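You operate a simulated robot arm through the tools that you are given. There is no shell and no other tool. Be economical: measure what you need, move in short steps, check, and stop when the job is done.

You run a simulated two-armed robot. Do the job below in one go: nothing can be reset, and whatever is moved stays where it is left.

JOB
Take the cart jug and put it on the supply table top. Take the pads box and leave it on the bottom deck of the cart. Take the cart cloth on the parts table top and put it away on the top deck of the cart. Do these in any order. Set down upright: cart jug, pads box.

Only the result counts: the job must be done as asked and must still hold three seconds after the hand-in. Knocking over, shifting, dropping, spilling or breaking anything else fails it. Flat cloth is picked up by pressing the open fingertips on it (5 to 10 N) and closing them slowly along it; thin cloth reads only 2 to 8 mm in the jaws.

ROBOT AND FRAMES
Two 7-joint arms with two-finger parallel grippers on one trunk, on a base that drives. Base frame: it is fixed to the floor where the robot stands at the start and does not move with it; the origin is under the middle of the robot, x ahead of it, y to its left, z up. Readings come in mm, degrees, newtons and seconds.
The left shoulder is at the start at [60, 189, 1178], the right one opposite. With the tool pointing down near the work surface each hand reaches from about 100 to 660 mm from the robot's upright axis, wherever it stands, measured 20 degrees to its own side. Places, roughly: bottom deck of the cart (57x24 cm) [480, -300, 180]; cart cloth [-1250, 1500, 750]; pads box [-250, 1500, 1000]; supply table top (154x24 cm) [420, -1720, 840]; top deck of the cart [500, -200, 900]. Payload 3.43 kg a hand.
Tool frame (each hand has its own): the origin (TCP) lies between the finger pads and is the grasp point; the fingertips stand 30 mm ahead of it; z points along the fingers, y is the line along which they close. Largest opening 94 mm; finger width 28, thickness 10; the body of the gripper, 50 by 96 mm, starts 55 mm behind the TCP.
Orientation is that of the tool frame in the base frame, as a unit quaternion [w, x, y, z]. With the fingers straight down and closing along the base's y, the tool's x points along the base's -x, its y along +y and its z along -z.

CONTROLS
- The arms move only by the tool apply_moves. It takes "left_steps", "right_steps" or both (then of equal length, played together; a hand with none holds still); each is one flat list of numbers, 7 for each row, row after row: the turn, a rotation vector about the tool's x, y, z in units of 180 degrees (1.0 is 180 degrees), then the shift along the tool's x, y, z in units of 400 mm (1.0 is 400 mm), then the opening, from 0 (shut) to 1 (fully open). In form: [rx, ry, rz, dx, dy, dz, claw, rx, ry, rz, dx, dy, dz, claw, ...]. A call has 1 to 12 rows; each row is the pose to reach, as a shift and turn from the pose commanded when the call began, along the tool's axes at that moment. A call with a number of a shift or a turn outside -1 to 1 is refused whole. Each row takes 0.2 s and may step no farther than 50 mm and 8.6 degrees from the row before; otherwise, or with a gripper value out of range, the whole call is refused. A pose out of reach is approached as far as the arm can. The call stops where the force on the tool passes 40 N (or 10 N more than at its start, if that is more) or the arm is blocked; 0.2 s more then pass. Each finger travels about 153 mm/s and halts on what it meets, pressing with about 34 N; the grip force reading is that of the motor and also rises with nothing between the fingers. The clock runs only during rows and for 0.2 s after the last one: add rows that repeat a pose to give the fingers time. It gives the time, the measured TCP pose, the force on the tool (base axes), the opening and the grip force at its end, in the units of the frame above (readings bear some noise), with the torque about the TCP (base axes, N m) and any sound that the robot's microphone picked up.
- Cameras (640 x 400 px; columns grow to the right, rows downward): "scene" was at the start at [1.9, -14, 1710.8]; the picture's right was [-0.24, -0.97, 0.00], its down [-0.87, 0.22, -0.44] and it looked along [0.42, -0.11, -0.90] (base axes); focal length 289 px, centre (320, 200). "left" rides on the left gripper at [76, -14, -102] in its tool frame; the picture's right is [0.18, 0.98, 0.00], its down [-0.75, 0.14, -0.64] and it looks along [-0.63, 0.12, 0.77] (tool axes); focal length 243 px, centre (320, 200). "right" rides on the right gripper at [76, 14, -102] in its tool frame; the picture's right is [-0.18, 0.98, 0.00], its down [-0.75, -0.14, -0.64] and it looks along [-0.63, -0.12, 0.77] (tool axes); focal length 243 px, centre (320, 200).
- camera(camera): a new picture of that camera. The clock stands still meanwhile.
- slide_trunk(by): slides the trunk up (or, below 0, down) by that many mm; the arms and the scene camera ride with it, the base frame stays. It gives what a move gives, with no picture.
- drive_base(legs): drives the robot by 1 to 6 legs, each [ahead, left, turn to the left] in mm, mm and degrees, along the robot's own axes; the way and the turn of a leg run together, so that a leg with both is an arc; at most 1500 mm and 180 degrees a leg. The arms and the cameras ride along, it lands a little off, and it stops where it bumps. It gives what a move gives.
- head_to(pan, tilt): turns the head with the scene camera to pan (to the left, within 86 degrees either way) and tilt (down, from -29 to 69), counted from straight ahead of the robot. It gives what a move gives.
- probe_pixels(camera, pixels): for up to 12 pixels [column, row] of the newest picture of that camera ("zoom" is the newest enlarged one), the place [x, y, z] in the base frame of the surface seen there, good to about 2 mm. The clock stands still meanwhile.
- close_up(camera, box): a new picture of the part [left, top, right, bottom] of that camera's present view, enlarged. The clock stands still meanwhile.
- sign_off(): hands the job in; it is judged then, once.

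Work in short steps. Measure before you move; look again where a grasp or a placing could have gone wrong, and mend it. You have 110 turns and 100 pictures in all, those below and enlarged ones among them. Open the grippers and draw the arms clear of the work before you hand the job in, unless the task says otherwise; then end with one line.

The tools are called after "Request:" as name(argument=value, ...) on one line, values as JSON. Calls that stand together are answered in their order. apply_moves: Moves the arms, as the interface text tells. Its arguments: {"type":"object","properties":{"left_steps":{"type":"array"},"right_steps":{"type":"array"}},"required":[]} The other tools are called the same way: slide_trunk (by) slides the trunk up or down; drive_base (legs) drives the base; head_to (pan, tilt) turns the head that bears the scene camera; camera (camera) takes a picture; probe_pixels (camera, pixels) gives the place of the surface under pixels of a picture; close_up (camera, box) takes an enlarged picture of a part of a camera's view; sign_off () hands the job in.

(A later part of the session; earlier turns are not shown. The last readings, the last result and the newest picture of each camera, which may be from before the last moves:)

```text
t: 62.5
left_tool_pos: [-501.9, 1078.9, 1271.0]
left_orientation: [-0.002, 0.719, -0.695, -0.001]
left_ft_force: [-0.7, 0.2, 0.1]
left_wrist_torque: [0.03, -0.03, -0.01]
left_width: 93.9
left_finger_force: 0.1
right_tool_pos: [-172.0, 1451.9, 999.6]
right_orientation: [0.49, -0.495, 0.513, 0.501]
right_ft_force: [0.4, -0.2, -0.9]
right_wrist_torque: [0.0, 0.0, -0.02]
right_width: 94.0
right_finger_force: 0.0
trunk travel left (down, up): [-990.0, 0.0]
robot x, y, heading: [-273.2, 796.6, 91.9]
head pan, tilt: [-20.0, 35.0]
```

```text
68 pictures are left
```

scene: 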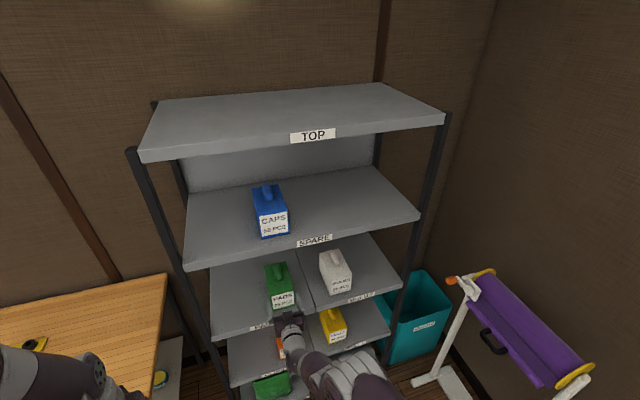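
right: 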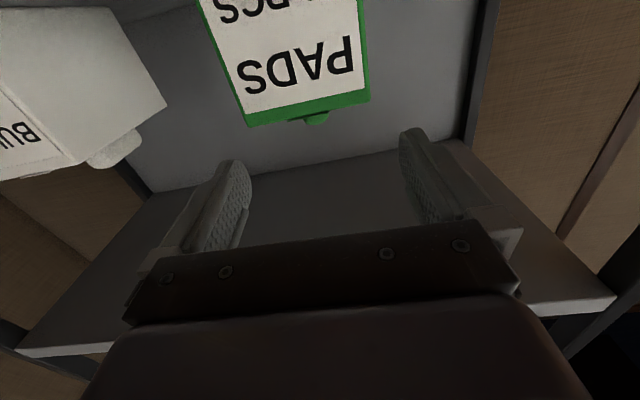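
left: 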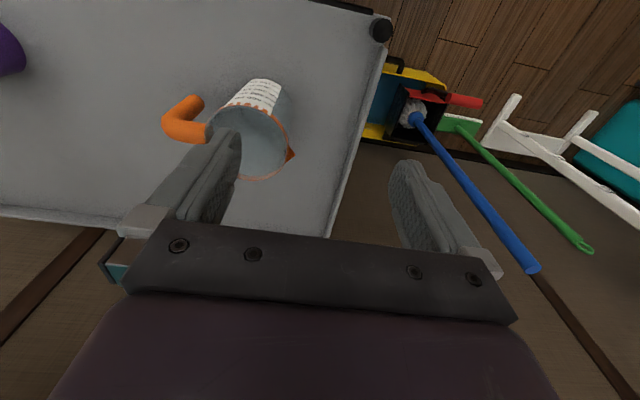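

TCP is (-172,1452,1000), nicely in front of the box; I probe the box edges in the right view to confirm.

Request:
probe_pixels(camera="right", pixels=[[318, 119], [304, 122], [330, 117], [248, 122], [368, 100], [300, 100], [318, 112]])

```text
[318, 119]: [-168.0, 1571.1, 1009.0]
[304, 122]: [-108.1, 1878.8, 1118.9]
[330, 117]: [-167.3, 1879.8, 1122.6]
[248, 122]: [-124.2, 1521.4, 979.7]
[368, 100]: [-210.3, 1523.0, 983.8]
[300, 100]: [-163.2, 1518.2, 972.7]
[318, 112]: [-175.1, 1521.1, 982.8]
```

Handle centre x≈-167, box top 985. I nudge the hand up 6 mm and right 8 mm, then drive ahead 110 mm.

Request:
apply_moves(right_steps=[0, 0, 0, -0.0075, -0.01, 0, 1, 0, 0, 0, -0.015, -0.02, 0, 1, 0, 0, 0, -0.015, -0.02, 0, 1])

Request:
drive_base(legs=[[105, 0, 0]])

Request:
camera(camera="right")

Request:
close_up(camera="scene", box=[220, 270, 380, 400])

```text
t: 63.3
left_tool_pos: [-501.7, 1083.7, 1270.7]
left_orientation: [0.0, 0.719, -0.695, 0.001]
left_ft_force: [-0.4, 0.7, -0.5]
left_wrist_torque: [-0.01, 0.01, 0.01]
left_width: 93.7
left_finger_force: 0.2
right_tool_pos: [-168.3, 1459.2, 1001.5]
right_orientation: [0.491, -0.495, 0.517, 0.498]
right_ft_force: [0.4, -0.6, 0.3]
right_wrist_torque: [0.04, -0.02, -0.02]
right_width: 94.2
right_finger_force: 0.1
right hand out of reach, approached as far as the arm can: row 2, 3
trunk travel left (down, up): [-990.0, 0.0]
robot x, y, heading: [-271.5, 796.1, 92.2]
head pan, tilt: [-20.0, 35.0]
```

```text
t: 64.4
left_tool_pos: [-504.6, 1186.4, 1271.2]
left_orientation: [0.0, 0.72, -0.694, 0.0]
left_ft_force: [-0.6, 0.3, -0.6]
left_wrist_torque: [0.03, -0.02, 0.02]
left_width: 94.2
left_finger_force: 0.1
right_tool_pos: [-172.8, 1561.2, 1001.9]
right_orientation: [0.491, -0.495, 0.516, 0.497]
right_ft_force: [-0.4, 0.6, 0.3]
right_wrist_torque: [0.0, -0.03, -0.03]
right_width: 93.7
right_finger_force: 0.0
trunk travel left (down, up): [-990.0, 0.0]
robot x, y, heading: [-274.1, 903.6, 92.2]
head pan, tilt: [-20.0, 35.0]
```

```text
67 pictures are left
```

right: 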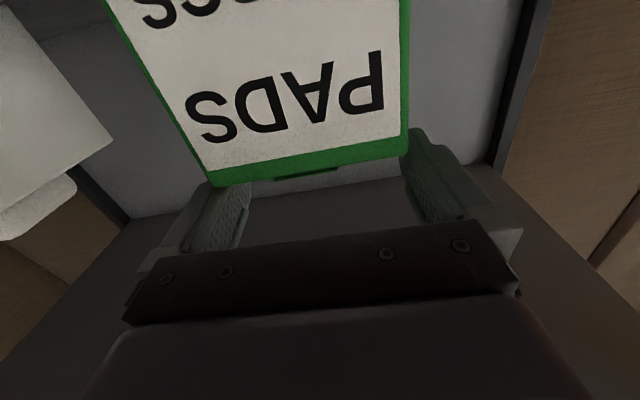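

```text
3.08 times, centred on (300, 335) of scene
```

zoom: 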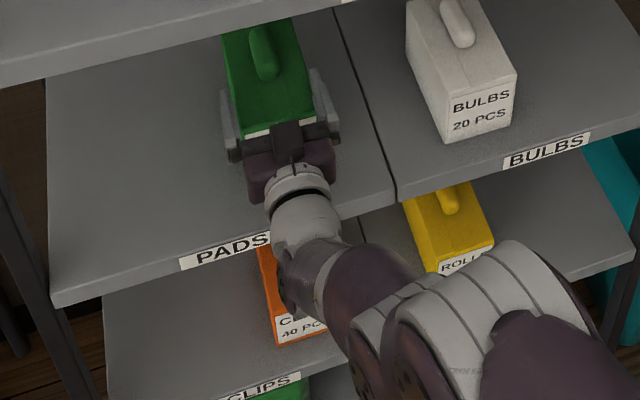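

Fingers straddle the handle, 5 mm too far left and 11 mm short. I nudge the base ahead 10 and right 5 mm.

Request:
drive_base(legs=[[10, -6, 0]])

```text
t: 65.2
left_tool_pos: [-501.2, 1196.1, 1271.8]
left_orientation: [-0.001, 0.719, -0.695, 0.0]
left_ft_force: [0.2, -0.8, 0.0]
left_wrist_torque: [0.02, -0.05, 0.01]
left_width: 94.0
left_finger_force: 0.1
right_tool_pos: [-166.8, 1571.7, 1002.4]
right_orientation: [0.491, -0.496, 0.516, 0.498]
right_ft_force: [-0.2, -0.4, -0.2]
right_wrist_torque: [0.01, -0.05, -0.02]
right_width: 94.1
right_finger_force: 0.0
trunk travel left (down, up): [-990.0, 0.0]
robot x, y, heading: [-272.9, 915.3, 91.9]
head pan, tilt: [-20.0, 35.0]
```

On target (-167,1572,1002). I close slowly on the handle.

Request:
apply_moves(right_steps=[0, 0, 0, 0, 0, 0, 0.8, 0, 0, 0, 0, 0, 0, 0.6, 0, 0, 0, 0, 0, 0, 0.45, 0, 0, 0, 0, 0, 0, 0.33, 0, 0, 0, 0, 0, 0, 0.24, 0, 0, 0, 0, 0, 0, 0.15, 0, 0, 0, 0, 0, 0, 0.05, 0, 0, 0, 0, 0, 0, 0, 0, 0, 0, 0, 0, 0, 0])

Request:
camera(camera="right")

```text
t: 67.2
left_tool_pos: [-499.4, 1196.5, 1270.3]
left_orientation: [-0.001, 0.719, -0.695, 0.0]
left_ft_force: [0.1, 0.2, -0.4]
left_wrist_torque: [0.0, 0.02, 0.01]
left_width: 94.2
left_finger_force: 0.1
right_tool_pos: [-166.5, 1572.0, 1001.4]
right_orientation: [0.491, -0.495, 0.517, 0.497]
right_ft_force: [2.6, 0.3, 2.3]
right_wrist_torque: [0.06, -0.51, -0.02]
right_width: 27.4
right_finger_force: 33.8
trunk travel left (down, up): [-990.0, 0.0]
robot x, y, heading: [-272.3, 913.7, 92.1]
head pan, tilt: [-20.0, 35.0]
```

```text
65 pictures are left
```

right: 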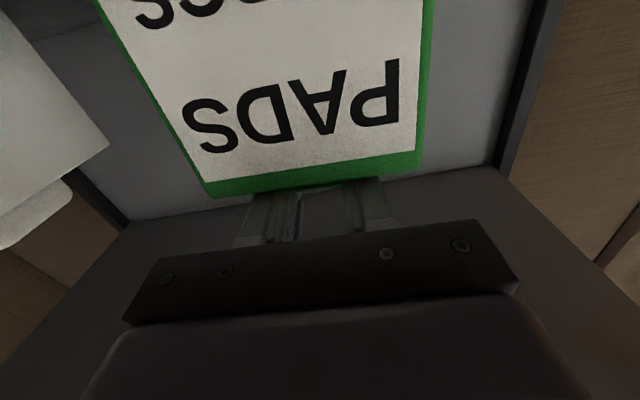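

Held at 27 mm. I lift the box by 30 mm.

Request:
apply_moves(right_steps=[0, 0, 0, -0.01, 0, 0, 0, 0, 0, 0, -0.025, 0, 0, 0, 0, 0, 0, -0.045, 0, 0, 0, 0, 0, 0, -0.065, 0, 0, 0, 0, 0, 0, -0.075, 0, 0, 0, 0, 0, 0, -0.075, 0, 0, 0])

Request:
close_up(camera="scene", box=[220, 270, 380, 400])

```text
t: 68.6
left_tool_pos: [-500.2, 1197.8, 1270.6]
left_orientation: [0.0, 0.719, -0.695, 0.0]
left_ft_force: [0.0, -0.7, 0.5]
left_wrist_torque: [0.0, 0.03, 0.04]
left_width: 94.0
left_finger_force: 0.0
right_tool_pos: [-166.9, 1580.3, 1030.2]
right_orientation: [0.491, -0.495, 0.518, 0.496]
right_ft_force: [0.4, 0.0, -2.1]
right_wrist_torque: [-0.12, -0.01, 0.0]
right_width: 27.6
right_finger_force: 33.9
right hand out of reach, approached as far as the arm can: row 2, 3, 4, 5, 6
trunk travel left (down, up): [-990.0, 0.0]
robot x, y, heading: [-273.3, 914.4, 92.2]
head pan, tilt: [-20.0, 35.0]
```

```text
3.08 times, centred on (300, 335) of scene
```

zoom: 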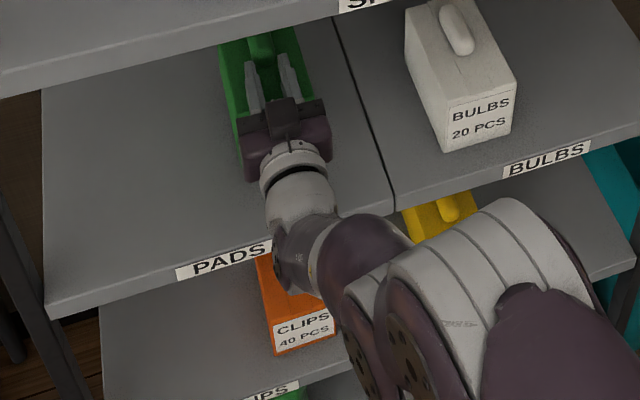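

The box is up (bottom ~z 908). I drive straight back out of the shelf, shift left into the free floor, turn toward the cart, and look.

Request:
drive_base(legs=[[-400, 0, 0], [-350, 0, 0], [0, 500, 0], [0, 0, -104]])

Request:
head_to(pan=0, tilt=35)

Request:
camera(camera="scene")

```text
t: 79.9
left_tool_pos: [-412.8, 299.1, 1270.9]
left_orientation: [0.0, 0.103, 0.995, 0.0]
left_ft_force: [-0.2, -0.2, 0.0]
left_wrist_torque: [-0.01, 0.0, 0.03]
left_width: 94.0
left_finger_force: 0.1
right_tool_pos: [-122.3, -116.4, 1029.5]
right_orientation: [0.693, 0.102, 0.709, -0.081]
right_ft_force: [0.3, -0.5, -2.2]
right_wrist_torque: [0.06, 0.15, 0.01]
right_width: 27.5
right_finger_force: 33.9
trunk travel left (down, up): [-990.0, 0.0]
robot x, y, heading: [-746.8, 145.3, -11.8]
head pan, tilt: [-20.0, 35.0]
```

```text
t: 80.7
left_tool_pos: [-412.2, 298.5, 1270.8]
left_orientation: [0.001, 0.103, 0.995, 0.0]
left_ft_force: [0.1, -0.2, 0.0]
left_wrist_torque: [0.02, -0.01, 0.01]
left_width: 93.8
left_finger_force: 0.1
right_tool_pos: [-120.2, -116.8, 1029.4]
right_orientation: [0.693, 0.102, 0.709, -0.081]
right_ft_force: [-0.6, 0.3, -1.6]
right_wrist_torque: [0.06, 0.1, 0.01]
right_width: 27.5
right_finger_force: 33.7
trunk travel left (down, up): [-990.0, 0.0]
robot x, y, heading: [-741.9, 143.6, -12.0]
head pan, tilt: [0.0, 35.0]
```

```text
63 pictures are left
```

scene: 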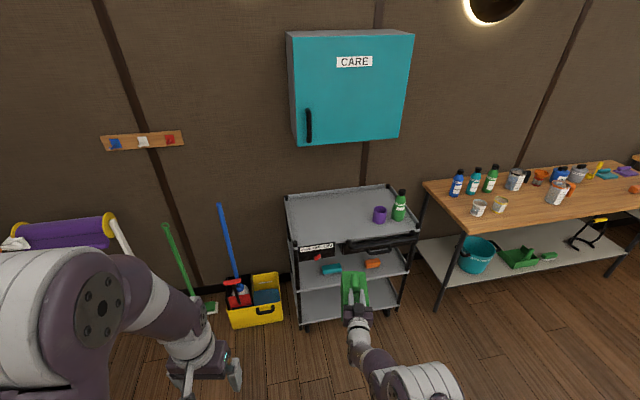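

The cart shows clearly with top, middle and bottom decks. I zoom in and measure decks and the handle.

Request:
close_up(camera="scene", box=[270, 175, 430, 335])

Request:
probe_pixels(camera="scene", pixels=[[303, 321], [320, 316], [320, 300], [325, 294], [385, 308], [385, 295], [296, 235], [300, 281], [395, 270], [418, 232], [385, 240], [330, 275]])

```text
2.50 times, centred on (350, 255) of scene
```

zoom: 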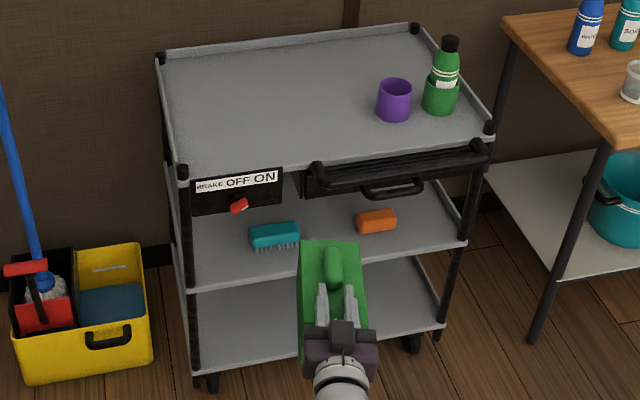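

```text
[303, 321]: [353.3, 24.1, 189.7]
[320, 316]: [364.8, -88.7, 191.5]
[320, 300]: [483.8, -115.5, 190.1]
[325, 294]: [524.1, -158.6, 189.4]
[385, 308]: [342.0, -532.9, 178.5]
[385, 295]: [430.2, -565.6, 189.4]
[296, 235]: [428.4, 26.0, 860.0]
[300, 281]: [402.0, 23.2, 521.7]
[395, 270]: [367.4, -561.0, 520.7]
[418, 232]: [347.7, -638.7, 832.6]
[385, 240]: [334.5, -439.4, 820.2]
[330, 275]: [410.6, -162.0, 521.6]
```

I probe edge points of the bottom and middle decks in the enlarged picture to get the cart's orientation.

Request:
probe_pixels(camera="zoom", pixels=[[215, 364], [250, 357], [285, 350], [400, 328], [430, 323], [205, 285], [280, 270], [440, 243], [205, 290], [440, 247], [250, 300], [410, 262]])

```text
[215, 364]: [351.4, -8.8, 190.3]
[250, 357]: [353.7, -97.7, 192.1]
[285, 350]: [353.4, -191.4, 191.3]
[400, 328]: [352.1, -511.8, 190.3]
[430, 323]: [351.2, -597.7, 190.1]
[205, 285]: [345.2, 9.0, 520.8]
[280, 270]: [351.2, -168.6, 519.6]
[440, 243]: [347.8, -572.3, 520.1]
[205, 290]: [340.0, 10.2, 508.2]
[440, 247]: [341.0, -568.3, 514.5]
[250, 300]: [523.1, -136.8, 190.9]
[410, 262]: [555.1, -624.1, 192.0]
```

The cart is axis-aligned: bottom deck z 190, front edge x≈350, y +20…-600; middle deck underside ≈505. I lower the trunk 690 mm (box bottom to ≈z 218), square up and line up in front of the deck.

Request:
slide_trunk(by=-690)

Request:
drive_base(legs=[[0, 0, 15], [0, -330, 0], [200, 0, 0]])

Request:
head_to(pan=-10, tilt=40)

Request:
camera(camera="scene")

Request:
camera(camera="right")

```text
refused: -690 is not a number from -400 to 400
```

```text
t: 85.0
left_tool_pos: [-248.8, 63.9, 1272.0]
left_orientation: [0.001, -0.028, 1.0, -0.001]
left_ft_force: [0.6, 0.4, -0.2]
left_wrist_torque: [0.0, -0.01, 0.04]
left_width: 93.9
left_finger_force: 0.0
right_tool_pos: [143.1, -262.5, 1031.9]
right_orientation: [0.699, 0.008, 0.715, 0.01]
right_ft_force: [0.3, -0.5, 0.1]
right_wrist_torque: [0.02, -0.01, 0.0]
right_width: 0.0
right_finger_force: 32.9
trunk travel left (down, up): [-990.0, 0.0]
robot x, y, heading: [-522.7, -169.7, 3.3]
head pan, tilt: [0.0, 35.0]
```

```text
t: 85.7
left_tool_pos: [-246.6, 63.4, 1269.0]
left_orientation: [0.0, -0.028, 1.0, 0.0]
left_ft_force: [0.1, 0.1, 0.3]
left_wrist_torque: [0.02, 0.02, -0.01]
left_width: 94.3
left_finger_force: 0.0
right_tool_pos: [144.4, -263.1, 1028.9]
right_orientation: [0.697, 0.008, 0.717, 0.011]
right_ft_force: [0.8, 0.5, 0.4]
right_wrist_torque: [-0.02, -0.01, -0.01]
right_width: 0.1
right_finger_force: 33.6
trunk travel left (down, up): [-990.0, 0.0]
robot x, y, heading: [-523.5, -171.1, 3.0]
head pan, tilt: [-10.0, 40.0]
```

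```text
61 pictures are left
```

scene: 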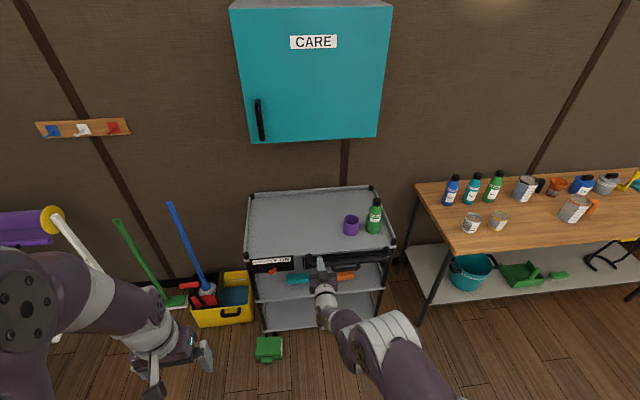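

```text
60 pictures are left
```

right: 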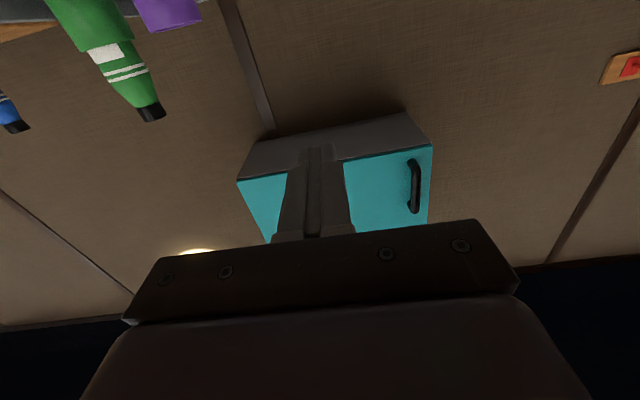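

The box slipped out during the drive and now lies on the floor at about (268,348). I zoom and measure how it lies.

Request:
close_up(camera="scene", box=[230, 310, 310, 380])

Request:
probe_pixels(camera="scene", pixels=[[257, 338], [280, 338], [281, 357], [258, 360], [268, 348], [268, 360], [282, 346], [268, 337], [262, 340], [275, 356]])

```text
5.71 times, centred on (270, 345) of scene
```

zoom: 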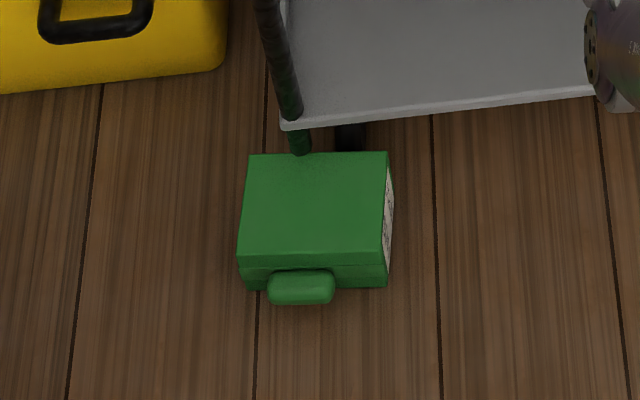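

```text
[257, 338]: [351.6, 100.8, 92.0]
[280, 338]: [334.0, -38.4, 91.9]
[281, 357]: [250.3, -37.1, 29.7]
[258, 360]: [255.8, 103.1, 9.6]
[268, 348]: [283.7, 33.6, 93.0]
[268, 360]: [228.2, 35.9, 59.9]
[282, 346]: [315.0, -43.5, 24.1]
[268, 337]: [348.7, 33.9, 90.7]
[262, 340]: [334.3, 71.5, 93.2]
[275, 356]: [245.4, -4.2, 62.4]
```

The box lies on its side: x 245–350, y -40…101, height 92, with the handle toward me (−x) at about (230,36,46). I measure the handle exactly before regrasping.

Request:
probe_pixels(camera="zoom", pixels=[[271, 285], [332, 285], [301, 280], [301, 300], [275, 300], [330, 300], [301, 272], [301, 262], [240, 255], [385, 255], [248, 160], [386, 158]])

Request:
slide_trunk(by=-300)

```text
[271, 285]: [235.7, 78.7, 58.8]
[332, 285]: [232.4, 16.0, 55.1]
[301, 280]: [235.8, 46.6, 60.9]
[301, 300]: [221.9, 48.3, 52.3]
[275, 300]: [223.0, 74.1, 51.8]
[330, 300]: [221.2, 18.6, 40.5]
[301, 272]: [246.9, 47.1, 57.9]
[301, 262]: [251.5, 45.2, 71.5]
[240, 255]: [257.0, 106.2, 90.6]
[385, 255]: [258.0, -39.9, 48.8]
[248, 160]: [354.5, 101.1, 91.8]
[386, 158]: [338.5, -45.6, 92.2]
```

```text
t: 88.7
left_tool_pos: [-246.5, 62.9, 970.9]
left_orientation: [0.0, -0.029, 1.0, 0.0]
left_ft_force: [0.1, 0.2, 1.0]
left_wrist_torque: [-0.01, -0.02, -0.01]
left_width: 94.1
left_finger_force: 0.0
right_tool_pos: [145.0, -261.6, 730.2]
right_orientation: [0.698, 0.008, 0.716, 0.01]
right_ft_force: [-0.4, -0.5, -0.3]
right_wrist_torque: [0.04, 0.01, 0.01]
right_width: 0.0
right_finger_force: 32.2
trunk travel left (down, up): [-690.0, 300.0]
robot x, y, heading: [-525.0, -172.2, 3.2]
head pan, tilt: [-10.0, 40.0]
```

The handle spans y 16–79, x 220–248, z≈46. I open the right gripper and pitch it 45° downward.

Request:
apply_moves(right_steps=[0, 0.04, 0, 0, 0, -0.02, 0.5, 0, 0.08, 0, 0, 0, -0.04, 1, 0, 0.12, 0, 0, 0, -0.06, 1, 0, 0.16, 0, 0, 0, -0.08, 1, 0, 0.2, 0, 0, 0, -0.1, 1, 0, 0.25, 0, 0, 0, -0.12, 1, 0, 0.25, 0, 0, 0, -0.15, 1])

Request:
camera(camera="scene")

```text
refused: row 6 steps farther than a row can; nothing moved
```

```text
58 pictures are left
```

scene: 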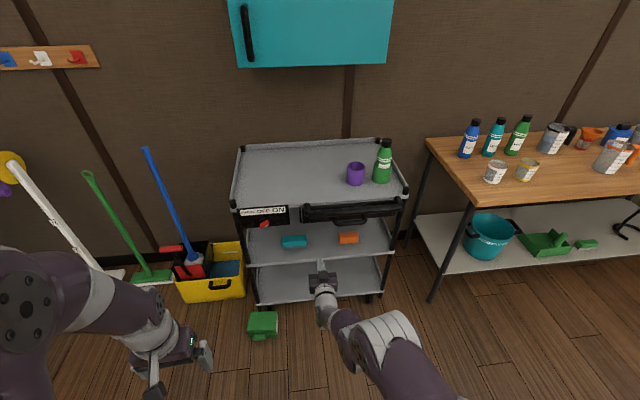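

One row was too big a turn; I repeat with even steps.

Request:
apply_moves(right_steps=[0, 0.042, 0, 0, 0, -0.02, 0.5, 0, 0.084, 0, 0, 0, -0.04, 1, 0, 0.126, 0, 0, 0, -0.06, 1, 0, 0.168, 0, 0, 0, -0.08, 1, 0, 0.21, 0, 0, 0, -0.1, 1, 0, 0.25, 0, 0, 0, -0.12, 1, 0, 0.25, 0, 0, 0, -0.15, 1])

```text
t: 90.3
left_tool_pos: [-246.6, 63.5, 970.7]
left_orientation: [0.0, -0.029, 1.0, 0.001]
left_ft_force: [0.2, 0.3, 0.2]
left_wrist_torque: [-0.01, -0.02, 0.04]
left_width: 93.9
left_finger_force: 0.1
right_tool_pos: [83.4, -262.0, 731.7]
right_orientation: [0.37, 0.004, 0.929, 0.012]
right_ft_force: [-1.2, 0.4, 0.2]
right_wrist_torque: [-0.04, -0.01, 0.01]
right_width: 94.0
right_finger_force: 0.1
trunk travel left (down, up): [-690.0, 300.0]
robot x, y, heading: [-527.1, -170.4, 3.2]
head pan, tilt: [-10.0, 40.0]
```

Pitched 46°, fully reached. I line up behind the handle (y 47) and lower the trunk in two strokes.

Request:
drive_base(legs=[[0, 301, 0]])

Request:
slide_trunk(by=-400)

Request:
slide_trunk(by=-220)

Request:
camera(camera="right")

Request:
camera(camera="scene")

```text
t: 92.3
left_tool_pos: [-263.3, 366.0, 971.7]
left_orientation: [0.0, -0.027, 1.0, -0.001]
left_ft_force: [0.0, 0.2, 0.4]
left_wrist_torque: [-0.03, 0.02, 0.02]
left_width: 93.9
left_finger_force: 0.0
right_tool_pos: [66.8, 39.2, 731.7]
right_orientation: [0.371, 0.005, 0.928, 0.012]
right_ft_force: [0.7, -0.7, -0.3]
right_wrist_torque: [0.0, -0.01, -0.03]
right_width: 93.9
right_finger_force: 0.1
trunk travel left (down, up): [-690.0, 300.0]
robot x, y, heading: [-540.7, 131.8, 3.2]
head pan, tilt: [-10.0, 40.0]
```

```text
t: 96.2
left_tool_pos: [-262.9, 363.9, 571.6]
left_orientation: [0.0, -0.027, 1.0, 0.0]
left_ft_force: [-0.2, -0.2, 0.5]
left_wrist_torque: [-0.03, 0.01, -0.01]
left_width: 94.0
left_finger_force: 0.1
right_tool_pos: [67.0, 38.7, 332.7]
right_orientation: [0.371, 0.005, 0.929, 0.012]
right_ft_force: [-0.2, 0.0, -0.7]
right_wrist_torque: [-0.01, 0.0, 0.0]
right_width: 94.0
right_finger_force: 0.2
trunk travel left (down, up): [-290.0, 700.0]
robot x, y, heading: [-543.7, 134.4, 3.1]
head pan, tilt: [-10.0, 40.0]
```

```text
t: 98.5
left_tool_pos: [-261.5, 365.5, 351.0]
left_orientation: [0.0, -0.027, 1.0, 0.0]
left_ft_force: [0.9, 0.3, -0.1]
left_wrist_torque: [0.02, -0.02, -0.01]
left_width: 93.8
left_finger_force: 0.0
right_tool_pos: [66.7, 39.0, 110.9]
right_orientation: [0.37, 0.005, 0.929, 0.012]
right_ft_force: [0.5, 0.1, 0.1]
right_wrist_torque: [0.0, 0.02, 0.0]
right_width: 93.9
right_finger_force: 0.1
trunk travel left (down, up): [-70.0, 920.0]
robot x, y, heading: [-543.6, 131.5, 3.1]
head pan, tilt: [-10.0, 40.0]
```

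```text
57 pictures are left
```

right: 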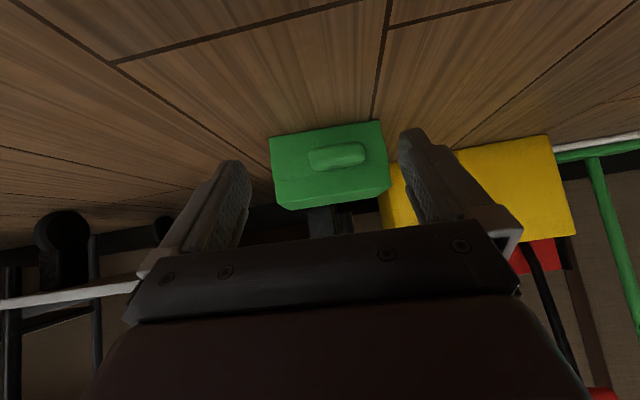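

```text
56 pictures are left
```

scene: 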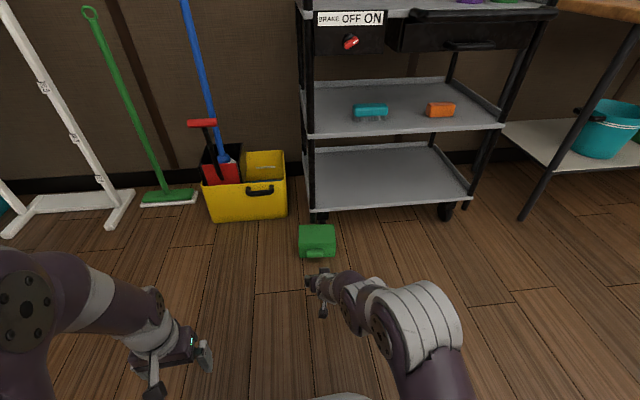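

The right camera sees the box with handle at (338,156). I probe it for a precise pose.

Request:
probe_pixels(camera="right", pixels=[[312, 158], [362, 153], [338, 148], [338, 164], [338, 157], [275, 140], [380, 127], [285, 205], [386, 190]])

```text
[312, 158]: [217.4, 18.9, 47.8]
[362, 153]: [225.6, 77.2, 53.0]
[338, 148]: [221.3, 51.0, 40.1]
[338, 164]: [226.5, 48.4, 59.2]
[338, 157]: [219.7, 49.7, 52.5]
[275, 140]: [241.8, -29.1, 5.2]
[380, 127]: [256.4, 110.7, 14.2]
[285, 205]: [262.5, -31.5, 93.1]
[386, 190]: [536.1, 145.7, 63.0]
```

The box is yawed about −6°. I yaw the tool to match, lower 50 mm, and advance 110 mm.

Request:
apply_moves(right_steps=[0.027, 0, 0.028, 0, 0, 0, 1, 0.027, 0, 0.028, 0, 0, 0, 1])

Request:
slide_trunk(by=-50)

Request:
drive_base(legs=[[110, 0, 0]])

Request:
camera(camera="right")

```text
t: 99.1
left_tool_pos: [-261.9, 365.2, 351.5]
left_orientation: [0.0, -0.027, 1.0, 0.0]
left_ft_force: [-0.2, -0.7, -0.2]
left_wrist_torque: [0.02, 0.03, 0.02]
left_width: 93.9
left_finger_force: 0.2
right_tool_pos: [68.4, 38.9, 111.0]
right_orientation: [0.368, 0.06, 0.928, -0.011]
right_ft_force: [-0.9, -0.7, 0.7]
right_wrist_torque: [0.02, 0.02, 0.01]
right_width: 93.9
right_finger_force: 0.1
trunk travel left (down, up): [-70.0, 920.0]
robot x, y, heading: [-544.3, 129.9, 3.3]
head pan, tilt: [-10.0, 40.0]
```

```text
t: 100.0
left_tool_pos: [-262.4, 364.4, 301.0]
left_orientation: [0.0, -0.027, 1.0, 0.0]
left_ft_force: [0.4, 0.2, 0.0]
left_wrist_torque: [0.01, 0.01, -0.01]
left_width: 94.1
left_finger_force: 0.1
right_tool_pos: [67.3, 38.2, 61.6]
right_orientation: [0.369, 0.061, 0.927, -0.01]
right_ft_force: [-0.7, 0.7, 0.1]
right_wrist_torque: [0.01, -0.04, -0.01]
right_width: 93.9
right_finger_force: 0.0
trunk travel left (down, up): [-20.0, 970.0]
robot x, y, heading: [-544.9, 132.1, 2.9]
head pan, tilt: [-10.0, 40.0]
```

```text
t: 101.2
left_tool_pos: [-152.1, 370.8, 300.8]
left_orientation: [0.0, -0.027, 1.0, -0.001]
left_ft_force: [-0.6, -0.6, 0.4]
left_wrist_torque: [0.01, 0.01, 0.01]
left_width: 94.0
left_finger_force: 0.0
right_tool_pos: [176.5, 46.5, 61.7]
right_orientation: [0.369, 0.061, 0.927, -0.011]
right_ft_force: [0.1, 0.5, 0.1]
right_wrist_torque: [0.01, 0.01, 0.01]
right_width: 93.9
right_finger_force: 0.0
trunk travel left (down, up): [-20.0, 970.0]
robot x, y, heading: [-436.4, 136.9, 3.0]
head pan, tilt: [-10.0, 40.0]
```

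```text
55 pictures are left
```

right: 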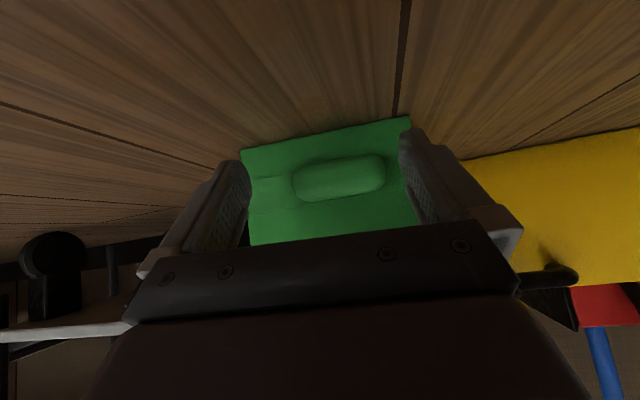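

I re-probe the handle ends for centering.

Request:
probe_pixels(camera="right", pixels=[[297, 185], [383, 172], [340, 178], [340, 165], [340, 192], [260, 200], [395, 130], [250, 160]])

```text
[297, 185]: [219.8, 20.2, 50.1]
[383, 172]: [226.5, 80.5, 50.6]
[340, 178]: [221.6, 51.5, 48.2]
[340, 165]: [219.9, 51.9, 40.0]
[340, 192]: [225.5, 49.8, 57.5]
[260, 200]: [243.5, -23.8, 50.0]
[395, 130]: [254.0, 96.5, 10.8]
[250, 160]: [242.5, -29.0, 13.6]
```

I advance the final 40 mm with 3 mm left.

Request:
drive_base(legs=[[39, 3, 0]])

Request:
camera(camera="right")

```text
t: 102.1
left_tool_pos: [-113.9, 375.5, 300.6]
left_orientation: [0.0, -0.027, 1.0, -0.001]
left_ft_force: [1.2, 0.0, 0.4]
left_wrist_torque: [-0.02, 0.03, 0.03]
left_width: 94.1
left_finger_force: 0.1
right_tool_pos: [214.7, 50.6, 60.7]
right_orientation: [0.37, 0.061, 0.927, -0.011]
right_ft_force: [0.0, -0.2, 0.0]
right_wrist_torque: [0.0, 0.01, 0.04]
right_width: 93.9
right_finger_force: 0.0
trunk travel left (down, up): [-20.0, 970.0]
robot x, y, heading: [-392.4, 139.6, 3.2]
head pan, tilt: [-10.0, 40.0]
```

```text
54 pictures are left
```

right: 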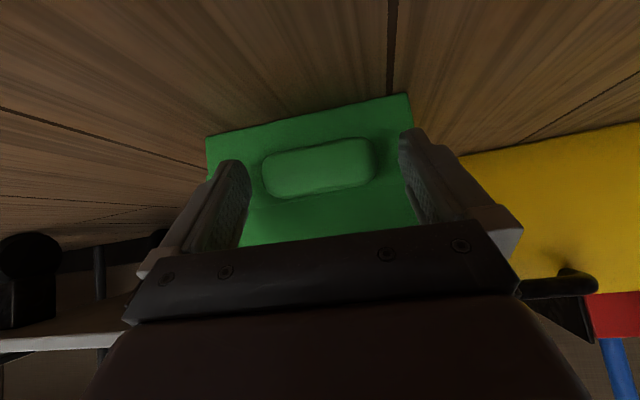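

Handle sits between the fingertips. I close on its ends and hold.

Request:
apply_moves(right_steps=[0, 0, 0, 0, 0, 0, 0.85, 0, 0, 0, 0, 0, 0, 0.75, 0, 0, 0, 0, 0, 0, 0.65, 0, 0, 0, 0, 0, 0, 0.5, 0, 0, 0, 0, 0, 0, 0.3, 0, 0, 0, 0, 0, 0, 0.3])

Request:
camera(camera="right")

```text
t: 103.5
left_tool_pos: [-114.2, 374.1, 301.6]
left_orientation: [0.0, -0.027, 1.0, 0.0]
left_ft_force: [-0.5, -0.4, -0.1]
left_wrist_torque: [0.0, 0.01, -0.01]
left_width: 94.1
left_finger_force: 0.1
right_tool_pos: [216.0, 49.7, 60.5]
right_orientation: [0.369, 0.061, 0.927, -0.011]
right_ft_force: [0.2, -1.6, 0.8]
right_wrist_torque: [-0.37, 0.12, -0.04]
right_width: 70.3
right_finger_force: 34.0
trunk travel left (down, up): [-20.0, 970.0]
robot x, y, heading: [-393.3, 139.3, 2.9]
head pan, tilt: [-10.0, 40.0]
```

```text
53 pictures are left
```

right: 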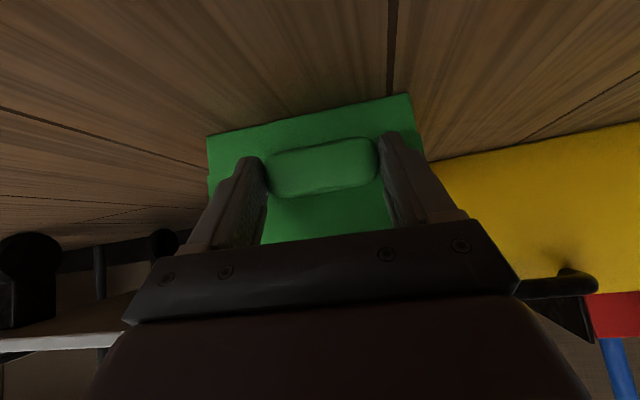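

Gripped (70 mm, 34 N). I drag the box back 150 mm away from the cart, then raise the trunk 60 mm and look.

Request:
drive_base(legs=[[-100, 0, 0], [-80, 0, 0]])

Request:
slide_trunk(by=60)

Request:
camera(camera="scene")

Request:
camera(camera="right")

```text
t: 105.3
left_tool_pos: [-293.6, 365.7, 300.6]
left_orientation: [0.0, -0.027, 1.0, 0.001]
left_ft_force: [-0.8, -0.5, 0.5]
left_wrist_torque: [-0.01, 0.0, 0.0]
left_width: 93.9
left_finger_force: 0.0
right_tool_pos: [34.9, 40.5, 61.3]
right_orientation: [0.369, 0.06, 0.927, -0.01]
right_ft_force: [-0.1, -1.3, 1.3]
right_wrist_torque: [-0.45, 0.03, 0.01]
right_width: 70.1
right_finger_force: 34.2
trunk travel left (down, up): [-20.0, 970.0]
robot x, y, heading: [-574.6, 128.9, 3.1]
head pan, tilt: [-10.0, 40.0]
```

```text
t: 106.3
left_tool_pos: [-293.6, 366.2, 360.2]
left_orientation: [0.0, -0.028, 1.0, -0.001]
left_ft_force: [-0.7, 0.5, -0.3]
left_wrist_torque: [-0.01, -0.01, 0.02]
left_width: 93.8
left_finger_force: 0.1
right_tool_pos: [35.3, 40.5, 121.5]
right_orientation: [0.368, 0.062, 0.928, -0.011]
right_ft_force: [-0.1, 0.1, -2.4]
right_wrist_torque: [0.06, 0.2, 0.01]
right_width: 70.1
right_finger_force: 34.2
trunk travel left (down, up): [-80.0, 910.0]
robot x, y, heading: [-571.0, 134.2, 2.8]
head pan, tilt: [-10.0, 40.0]
```

```text
52 pictures are left
```

scene: 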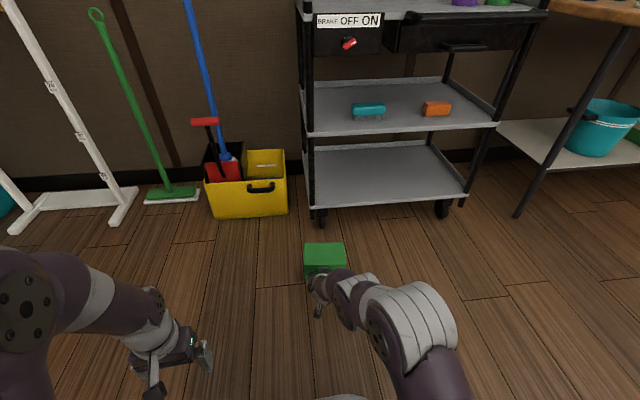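

```text
51 pictures are left
```

right: 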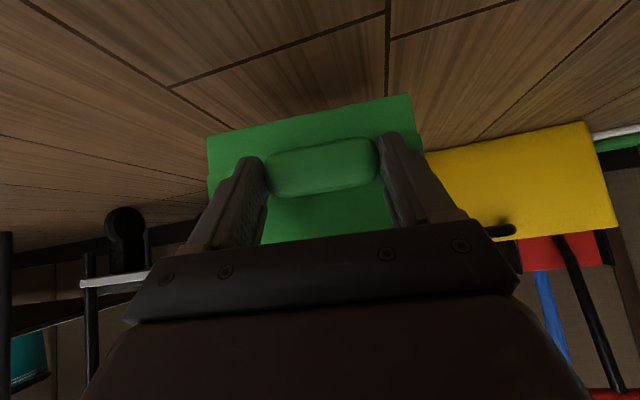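

The box hangs rigidly in the grip (2.4 N). I raise the trunk 150 mm and rotate the tool by 65° so that the box comes near upright.

Request:
slide_trunk(by=150)

Request:
apply_moves(right_steps=[0, 0.04, 0, 0, 0, 0, 0.3, 0, 0.08, 0, 0, 0, 0, 0.3, 0, 0.12, 0, 0, 0, 0, 0.3, 0, 0.16, 0, 0, 0, 0, 0.3, 0, 0.2, 0, 0, 0, 0, 0.3, 0, 0.24, 0, 0, 0, 0, 0.3, 0, 0.28, 0, 0, 0, 0, 0.3, 0, 0.32, 0, 0, 0, 0, 0.3, 0, 0.36, 0, 0, 0, 0, 0.3, 0, 0.36, 0, 0, 0, 0, 0.3])

Request:
camera(camera="scene")

```text
t: 108.0
left_tool_pos: [-294.0, 366.6, 510.6]
left_orientation: [0.0, -0.028, 1.0, 0.0]
left_ft_force: [-0.1, -0.1, 0.0]
left_wrist_torque: [0.01, -0.05, 0.01]
left_width: 94.1
left_finger_force: 0.0
right_tool_pos: [35.5, 40.5, 270.0]
right_orientation: [0.369, 0.061, 0.927, -0.01]
right_ft_force: [-0.2, 0.0, -2.8]
right_wrist_torque: [0.05, 0.2, 0.0]
right_width: 70.2
right_finger_force: 33.8
trunk travel left (down, up): [-230.0, 760.0]
robot x, y, heading: [-572.2, 132.6, 3.1]
head pan, tilt: [-10.0, 40.0]
```

```text
t: 110.2
left_tool_pos: [-293.8, 366.2, 510.6]
left_orientation: [0.001, -0.028, 1.0, 0.0]
left_ft_force: [-0.1, 1.0, 0.1]
left_wrist_torque: [0.02, 0.01, -0.01]
left_width: 94.1
left_finger_force: 0.2
right_tool_pos: [-22.3, 33.8, 258.7]
right_orientation: [-0.11, 0.058, 0.992, 0.019]
right_ft_force: [0.2, 0.0, -2.7]
right_wrist_torque: [0.01, 0.1, 0.0]
right_width: 69.7
right_finger_force: 33.7
right hand out of reach, approached as far as the arm can: row 4, 7, 8, 9, 10
trunk travel left (down, up): [-230.0, 760.0]
robot x, y, heading: [-571.7, 132.9, 3.1]
head pan, tilt: [-10.0, 40.0]
```

```text
50 pictures are left
```

scene: 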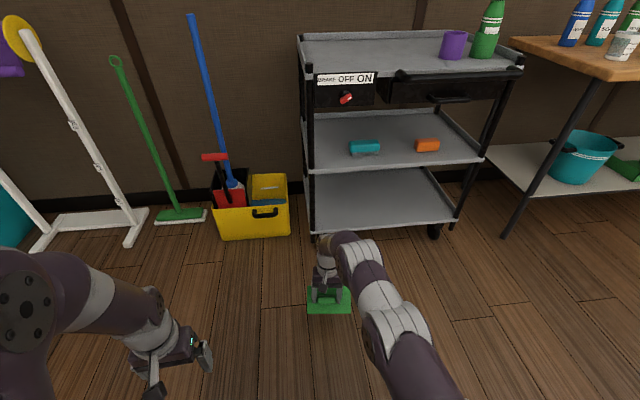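

Now the tool is 12° beyond vertical and the box leans about 34°. I pull the hand 80 mm nearer while rotating 14° further.

Request:
apply_moves(right_steps=[0, 0, 0, 0.1, 0, 0, 0.3, 0, 0, 0, 0.2, 0, 0, 0.3, 0, 0.025, 0, 0.25, 0, 0, 0.3, 0, 0.05, 0, 0.25, 0, 0, 0.3, 0, 0.075, 0, 0.25, 0, 0, 0.3, 0, 0.1, 0, 0.25, 0, 0, 0.3, 0, 0.1, 0, 0.25, 0, 0, 0.3])

Request:
head_to(pan=-10, tilt=58)

Request:
camera(camera="scene")

```text
t: 111.8
left_tool_pos: [-293.7, 366.3, 510.0]
left_orientation: [0.0, -0.027, 1.0, 0.0]
left_ft_force: [-0.1, 0.0, -0.3]
left_wrist_torque: [-0.02, -0.02, 0.0]
left_width: 93.8
left_finger_force: 0.0
right_tool_pos: [-147.5, 40.8, 280.3]
right_orientation: [-0.264, 0.054, 0.963, 0.028]
right_ft_force: [-0.3, 0.1, -2.7]
right_wrist_torque: [0.03, 0.02, 0.02]
right_width: 69.7
right_finger_force: 34.6
right hand out of reach, approached as far as the arm can: row 6, 7
trunk travel left (down, up): [-230.0, 760.0]
robot x, y, heading: [-572.4, 131.4, 3.4]
head pan, tilt: [-10.0, 40.0]
```

```text
t: 112.6
left_tool_pos: [-293.9, 365.3, 510.8]
left_orientation: [0.0, -0.027, 1.0, -0.001]
left_ft_force: [0.1, -0.1, -0.4]
left_wrist_torque: [0.03, 0.0, -0.03]
left_width: 94.1
left_finger_force: 0.1
right_tool_pos: [-147.9, 40.9, 280.7]
right_orientation: [-0.264, 0.054, 0.963, 0.028]
right_ft_force: [0.6, -0.1, -3.2]
right_wrist_torque: [0.03, 0.03, 0.0]
right_width: 69.9
right_finger_force: 34.2
trunk travel left (down, up): [-230.0, 760.0]
robot x, y, heading: [-573.7, 130.1, 3.0]
head pan, tilt: [-10.0, 58.0]
```

```text
49 pictures are left
```

scene: 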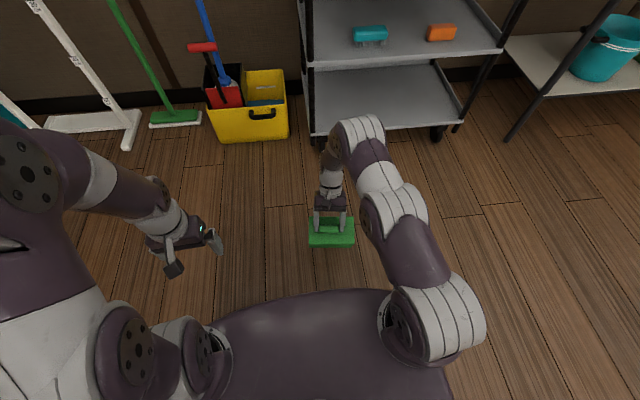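

The tool now points 30° back, so the box leans only ~16° from upright. I lower it with the trunk towards the floor.

Request:
slide_trunk(by=-115)

Request:
close_up(camera="scene", box=[270, 170, 400, 290])

```text
t: 114.1
left_tool_pos: [-293.1, 365.2, 396.3]
left_orientation: [0.0, -0.026, 1.0, 0.001]
left_ft_force: [-0.6, -0.6, 0.5]
left_wrist_torque: [0.04, -0.01, 0.05]
left_width: 94.0
left_finger_force: 0.0
right_tool_pos: [-146.5, 40.8, 166.1]
right_orientation: [-0.264, 0.055, 0.963, 0.029]
right_ft_force: [0.7, -0.5, -2.6]
right_wrist_torque: [0.04, 0.06, -0.01]
right_width: 69.8
right_finger_force: 34.3
trunk travel left (down, up): [-115.0, 875.0]
robot x, y, heading: [-576.4, 127.5, 3.1]
head pan, tilt: [-10.0, 58.0]
```

```text
3.33 times, centred on (335, 230) of scene
```

zoom: 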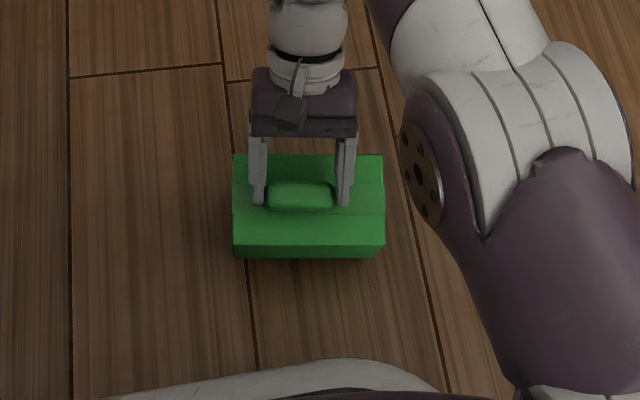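

Bottom edge should be ~15 mm off. I lower 12 mm, then a few more, checking the force.

Request:
slide_trunk(by=-12)

Request:
slide_trunk(by=-5)

```text
t: 114.7
left_tool_pos: [-293.1, 365.3, 383.8]
left_orientation: [0.0, -0.027, 1.0, 0.0]
left_ft_force: [0.7, 0.4, 0.5]
left_wrist_torque: [0.01, 0.02, 0.01]
left_width: 94.1
left_finger_force: 0.1
right_tool_pos: [-147.2, 41.7, 153.6]
right_orientation: [-0.264, 0.055, 0.963, 0.029]
right_ft_force: [-0.5, 2.1, 7.8]
right_wrist_torque: [-0.38, 0.46, -0.17]
right_width: 69.8
right_finger_force: 33.6
trunk travel left (down, up): [-103.0, 887.0]
robot x, y, heading: [-572.4, 131.7, 3.2]
head pan, tilt: [-10.0, 58.0]
```

```text
t: 115.2
left_tool_pos: [-293.9, 366.3, 379.6]
left_orientation: [0.0, -0.028, 1.0, 0.001]
left_ft_force: [-0.2, -0.1, -1.3]
left_wrist_torque: [0.0, -0.01, 0.0]
left_width: 93.8
left_finger_force: 0.1
right_tool_pos: [-145.9, 42.1, 152.6]
right_orientation: [-0.261, 0.054, 0.963, 0.029]
right_ft_force: [2.1, 16.9, 32.6]
right_wrist_torque: [0.21, 0.66, -0.31]
right_width: 69.8
right_finger_force: 34.1
trunk travel left (down, up): [-98.0, 892.0]
robot x, y, heading: [-574.6, 132.5, 3.3]
head pan, tilt: [-10.0, 58.0]
```

Contact. I ease up 4 mm and then open slowly so the box settles on its base.

Request:
slide_trunk(by=4)

Request:
apply_moves(right_steps=[0, 0, 0, 0, 0, 0, 0.76, 0, 0, 0, 0, 0, 0, 0.82, 0, 0, 0, 0, 0, 0, 0.88, 0, 0, 0, 0, 0, 0, 0.94, 0, 0, 0, 0, 0, 0, 1, 0, 0, 0, 0, 0, 0, 1])

Request:
close_up(camera="scene", box=[270, 170, 400, 290])

Request:
camera(camera="right")

```text
t: 115.8
left_tool_pos: [-294.0, 365.5, 382.0]
left_orientation: [0.0, -0.027, 1.0, 0.0]
left_ft_force: [1.2, -0.5, 0.3]
left_wrist_torque: [-0.01, -0.02, 0.0]
left_width: 94.0
left_finger_force: 0.1
right_tool_pos: [-148.4, 39.9, 151.8]
right_orientation: [-0.265, 0.054, 0.962, 0.028]
right_ft_force: [-0.1, 0.0, -2.3]
right_wrist_torque: [0.03, 0.05, 0.02]
right_width: 69.7
right_finger_force: 34.4
trunk travel left (down, up): [-102.0, 888.0]
robot x, y, heading: [-575.0, 129.3, 3.4]
head pan, tilt: [-10.0, 58.0]
```

```text
t: 117.2
left_tool_pos: [-292.7, 365.1, 382.8]
left_orientation: [0.001, -0.028, 1.0, 0.0]
left_ft_force: [0.2, 0.3, 0.1]
left_wrist_torque: [0.03, 0.01, 0.04]
left_width: 94.1
left_finger_force: 0.1
right_tool_pos: [-146.4, 39.7, 152.9]
right_orientation: [-0.263, 0.053, 0.963, 0.028]
right_ft_force: [0.4, -0.2, 0.1]
right_wrist_torque: [0.03, 0.01, 0.0]
right_width: 94.1
right_finger_force: 0.1
trunk travel left (down, up): [-102.0, 888.0]
robot x, y, heading: [-572.9, 132.6, 3.2]
head pan, tilt: [-10.0, 58.0]
```

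```text
3.33 times, centred on (335, 230) of scene
```

zoom: 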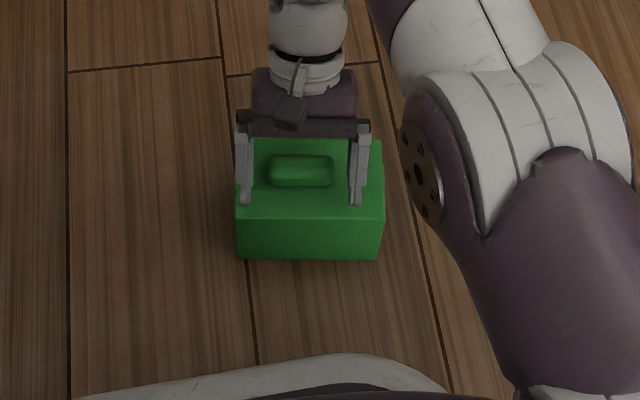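

```text
46 pictures are left
```

right: 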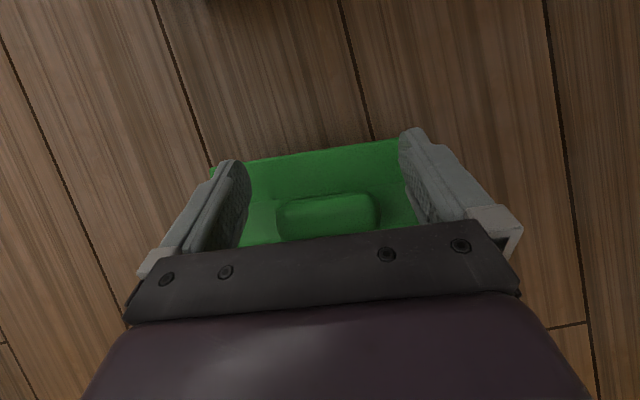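

The box stands upright on the floor. I raise the hand 200 mm clear and turn it back to the 46° pitch while moving it forward.

Request:
slide_trunk(by=200)

Request:
apply_moves(right_steps=[0, -0.041, 0, -0.039, 0, -0.023, 1, 0, -0.082, 0, -0.078, 0, -0.046, 1, 0, -0.123, 0, -0.117, 0, -0.069, 1, 0, -0.164, 0, -0.156, 0, -0.092, 1, 0, -0.205, 0, -0.195, 0, -0.115, 1, 0, -0.246, 0, -0.234, 0, -0.138, 1, 0, -0.287, 0, -0.273, 0, -0.161, 1, 0, -0.328, 0, -0.312, 0, -0.184, 1, 0, -0.369, 0, -0.351, 0, -0.207, 1, 0, -0.41, 0, -0.387, 0, -0.23, 1, 0, -0.41, 0, -0.387, 0, -0.23, 1])

Request:
camera(camera="scene")

```text
t: 119.3
left_tool_pos: [-294.6, 365.9, 582.9]
left_orientation: [0.001, -0.027, 1.0, -0.001]
left_ft_force: [-0.2, -0.3, 0.9]
left_wrist_torque: [-0.03, -0.01, 0.01]
left_width: 94.1
left_finger_force: 0.1
right_tool_pos: [-147.9, 41.9, 352.1]
right_orientation: [-0.264, 0.054, 0.963, 0.029]
right_ft_force: [0.8, 0.4, -0.5]
right_wrist_torque: [0.0, 0.0, 0.0]
right_width: 93.9
right_finger_force: 0.0
trunk travel left (down, up): [-302.0, 688.0]
robot x, y, heading: [-574.0, 131.5, 3.2]
head pan, tilt: [-10.0, 58.0]
```

```text
t: 121.7
left_tool_pos: [-294.3, 366.5, 582.4]
left_orientation: [0.0, -0.027, 1.0, 0.0]
left_ft_force: [-0.9, 0.0, 0.3]
left_wrist_torque: [0.0, 0.02, 0.01]
left_width: 93.9
left_finger_force: 0.0
right_tool_pos: [31.7, 19.1, 353.0]
right_orientation: [0.368, 0.06, 0.928, -0.01]
right_ft_force: [0.2, -0.4, 0.0]
right_wrist_torque: [0.0, 0.03, 0.01]
right_width: 94.1
right_finger_force: 0.0
trunk travel left (down, up): [-302.0, 688.0]
robot x, y, heading: [-577.0, 135.2, 2.9]
head pan, tilt: [-10.0, 58.0]
```

```text
45 pictures are left
```

scene: 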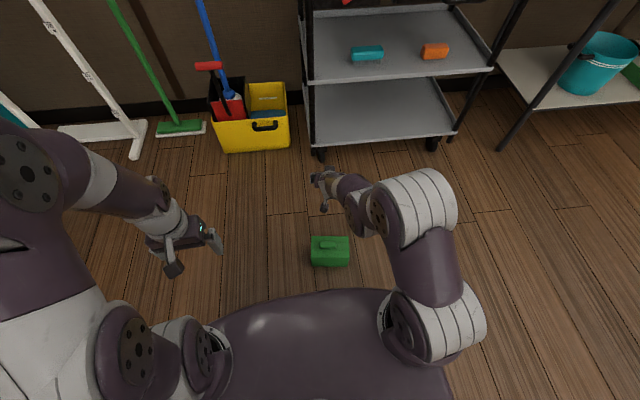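

The box stands at about (330,250) in view. I zoom and probe it, then back up the base 290 mm.

Request:
close_up(camera="scene", box=[295, 220, 365, 280])

Request:
drive_base(legs=[[-300, 0, 0]])

Request:
probe_pixels(camera="zoom", pixels=[[230, 176], [350, 174], [290, 165], [290, 190], [160, 160], [470, 150], [160, 260], [480, 255], [230, 190], [290, 176]])

```text
6.67 times, centred on (330, 250) of scene
```

zoom: 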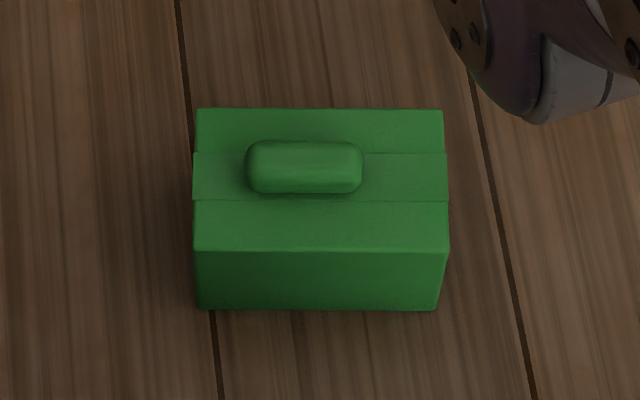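

```text
t: 123.8
left_tool_pos: [-592.1, 349.1, 584.1]
left_orientation: [0.0, -0.027, 1.0, 0.0]
left_ft_force: [-0.2, 0.3, -0.3]
left_wrist_torque: [0.03, -0.02, 0.01]
left_width: 93.9
left_finger_force: 0.2
right_tool_pos: [-265.6, 3.8, 352.4]
right_orientation: [0.367, 0.061, 0.928, -0.01]
right_ft_force: [-0.3, 0.3, 0.4]
right_wrist_torque: [0.02, 0.01, 0.01]
right_width: 93.8
right_finger_force: 0.0
trunk travel left (down, up): [-302.0, 688.0]
robot x, y, heading: [-868.3, 115.8, 2.9]
head pan, tilt: [-10.0, 58.0]
```

```text
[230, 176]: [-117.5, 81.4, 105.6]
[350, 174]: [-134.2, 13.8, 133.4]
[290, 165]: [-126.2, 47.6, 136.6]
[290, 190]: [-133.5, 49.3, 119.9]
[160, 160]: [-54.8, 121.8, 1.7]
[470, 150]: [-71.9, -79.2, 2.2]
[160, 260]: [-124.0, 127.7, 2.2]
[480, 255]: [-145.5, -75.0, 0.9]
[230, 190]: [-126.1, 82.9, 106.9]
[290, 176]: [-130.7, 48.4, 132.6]
```

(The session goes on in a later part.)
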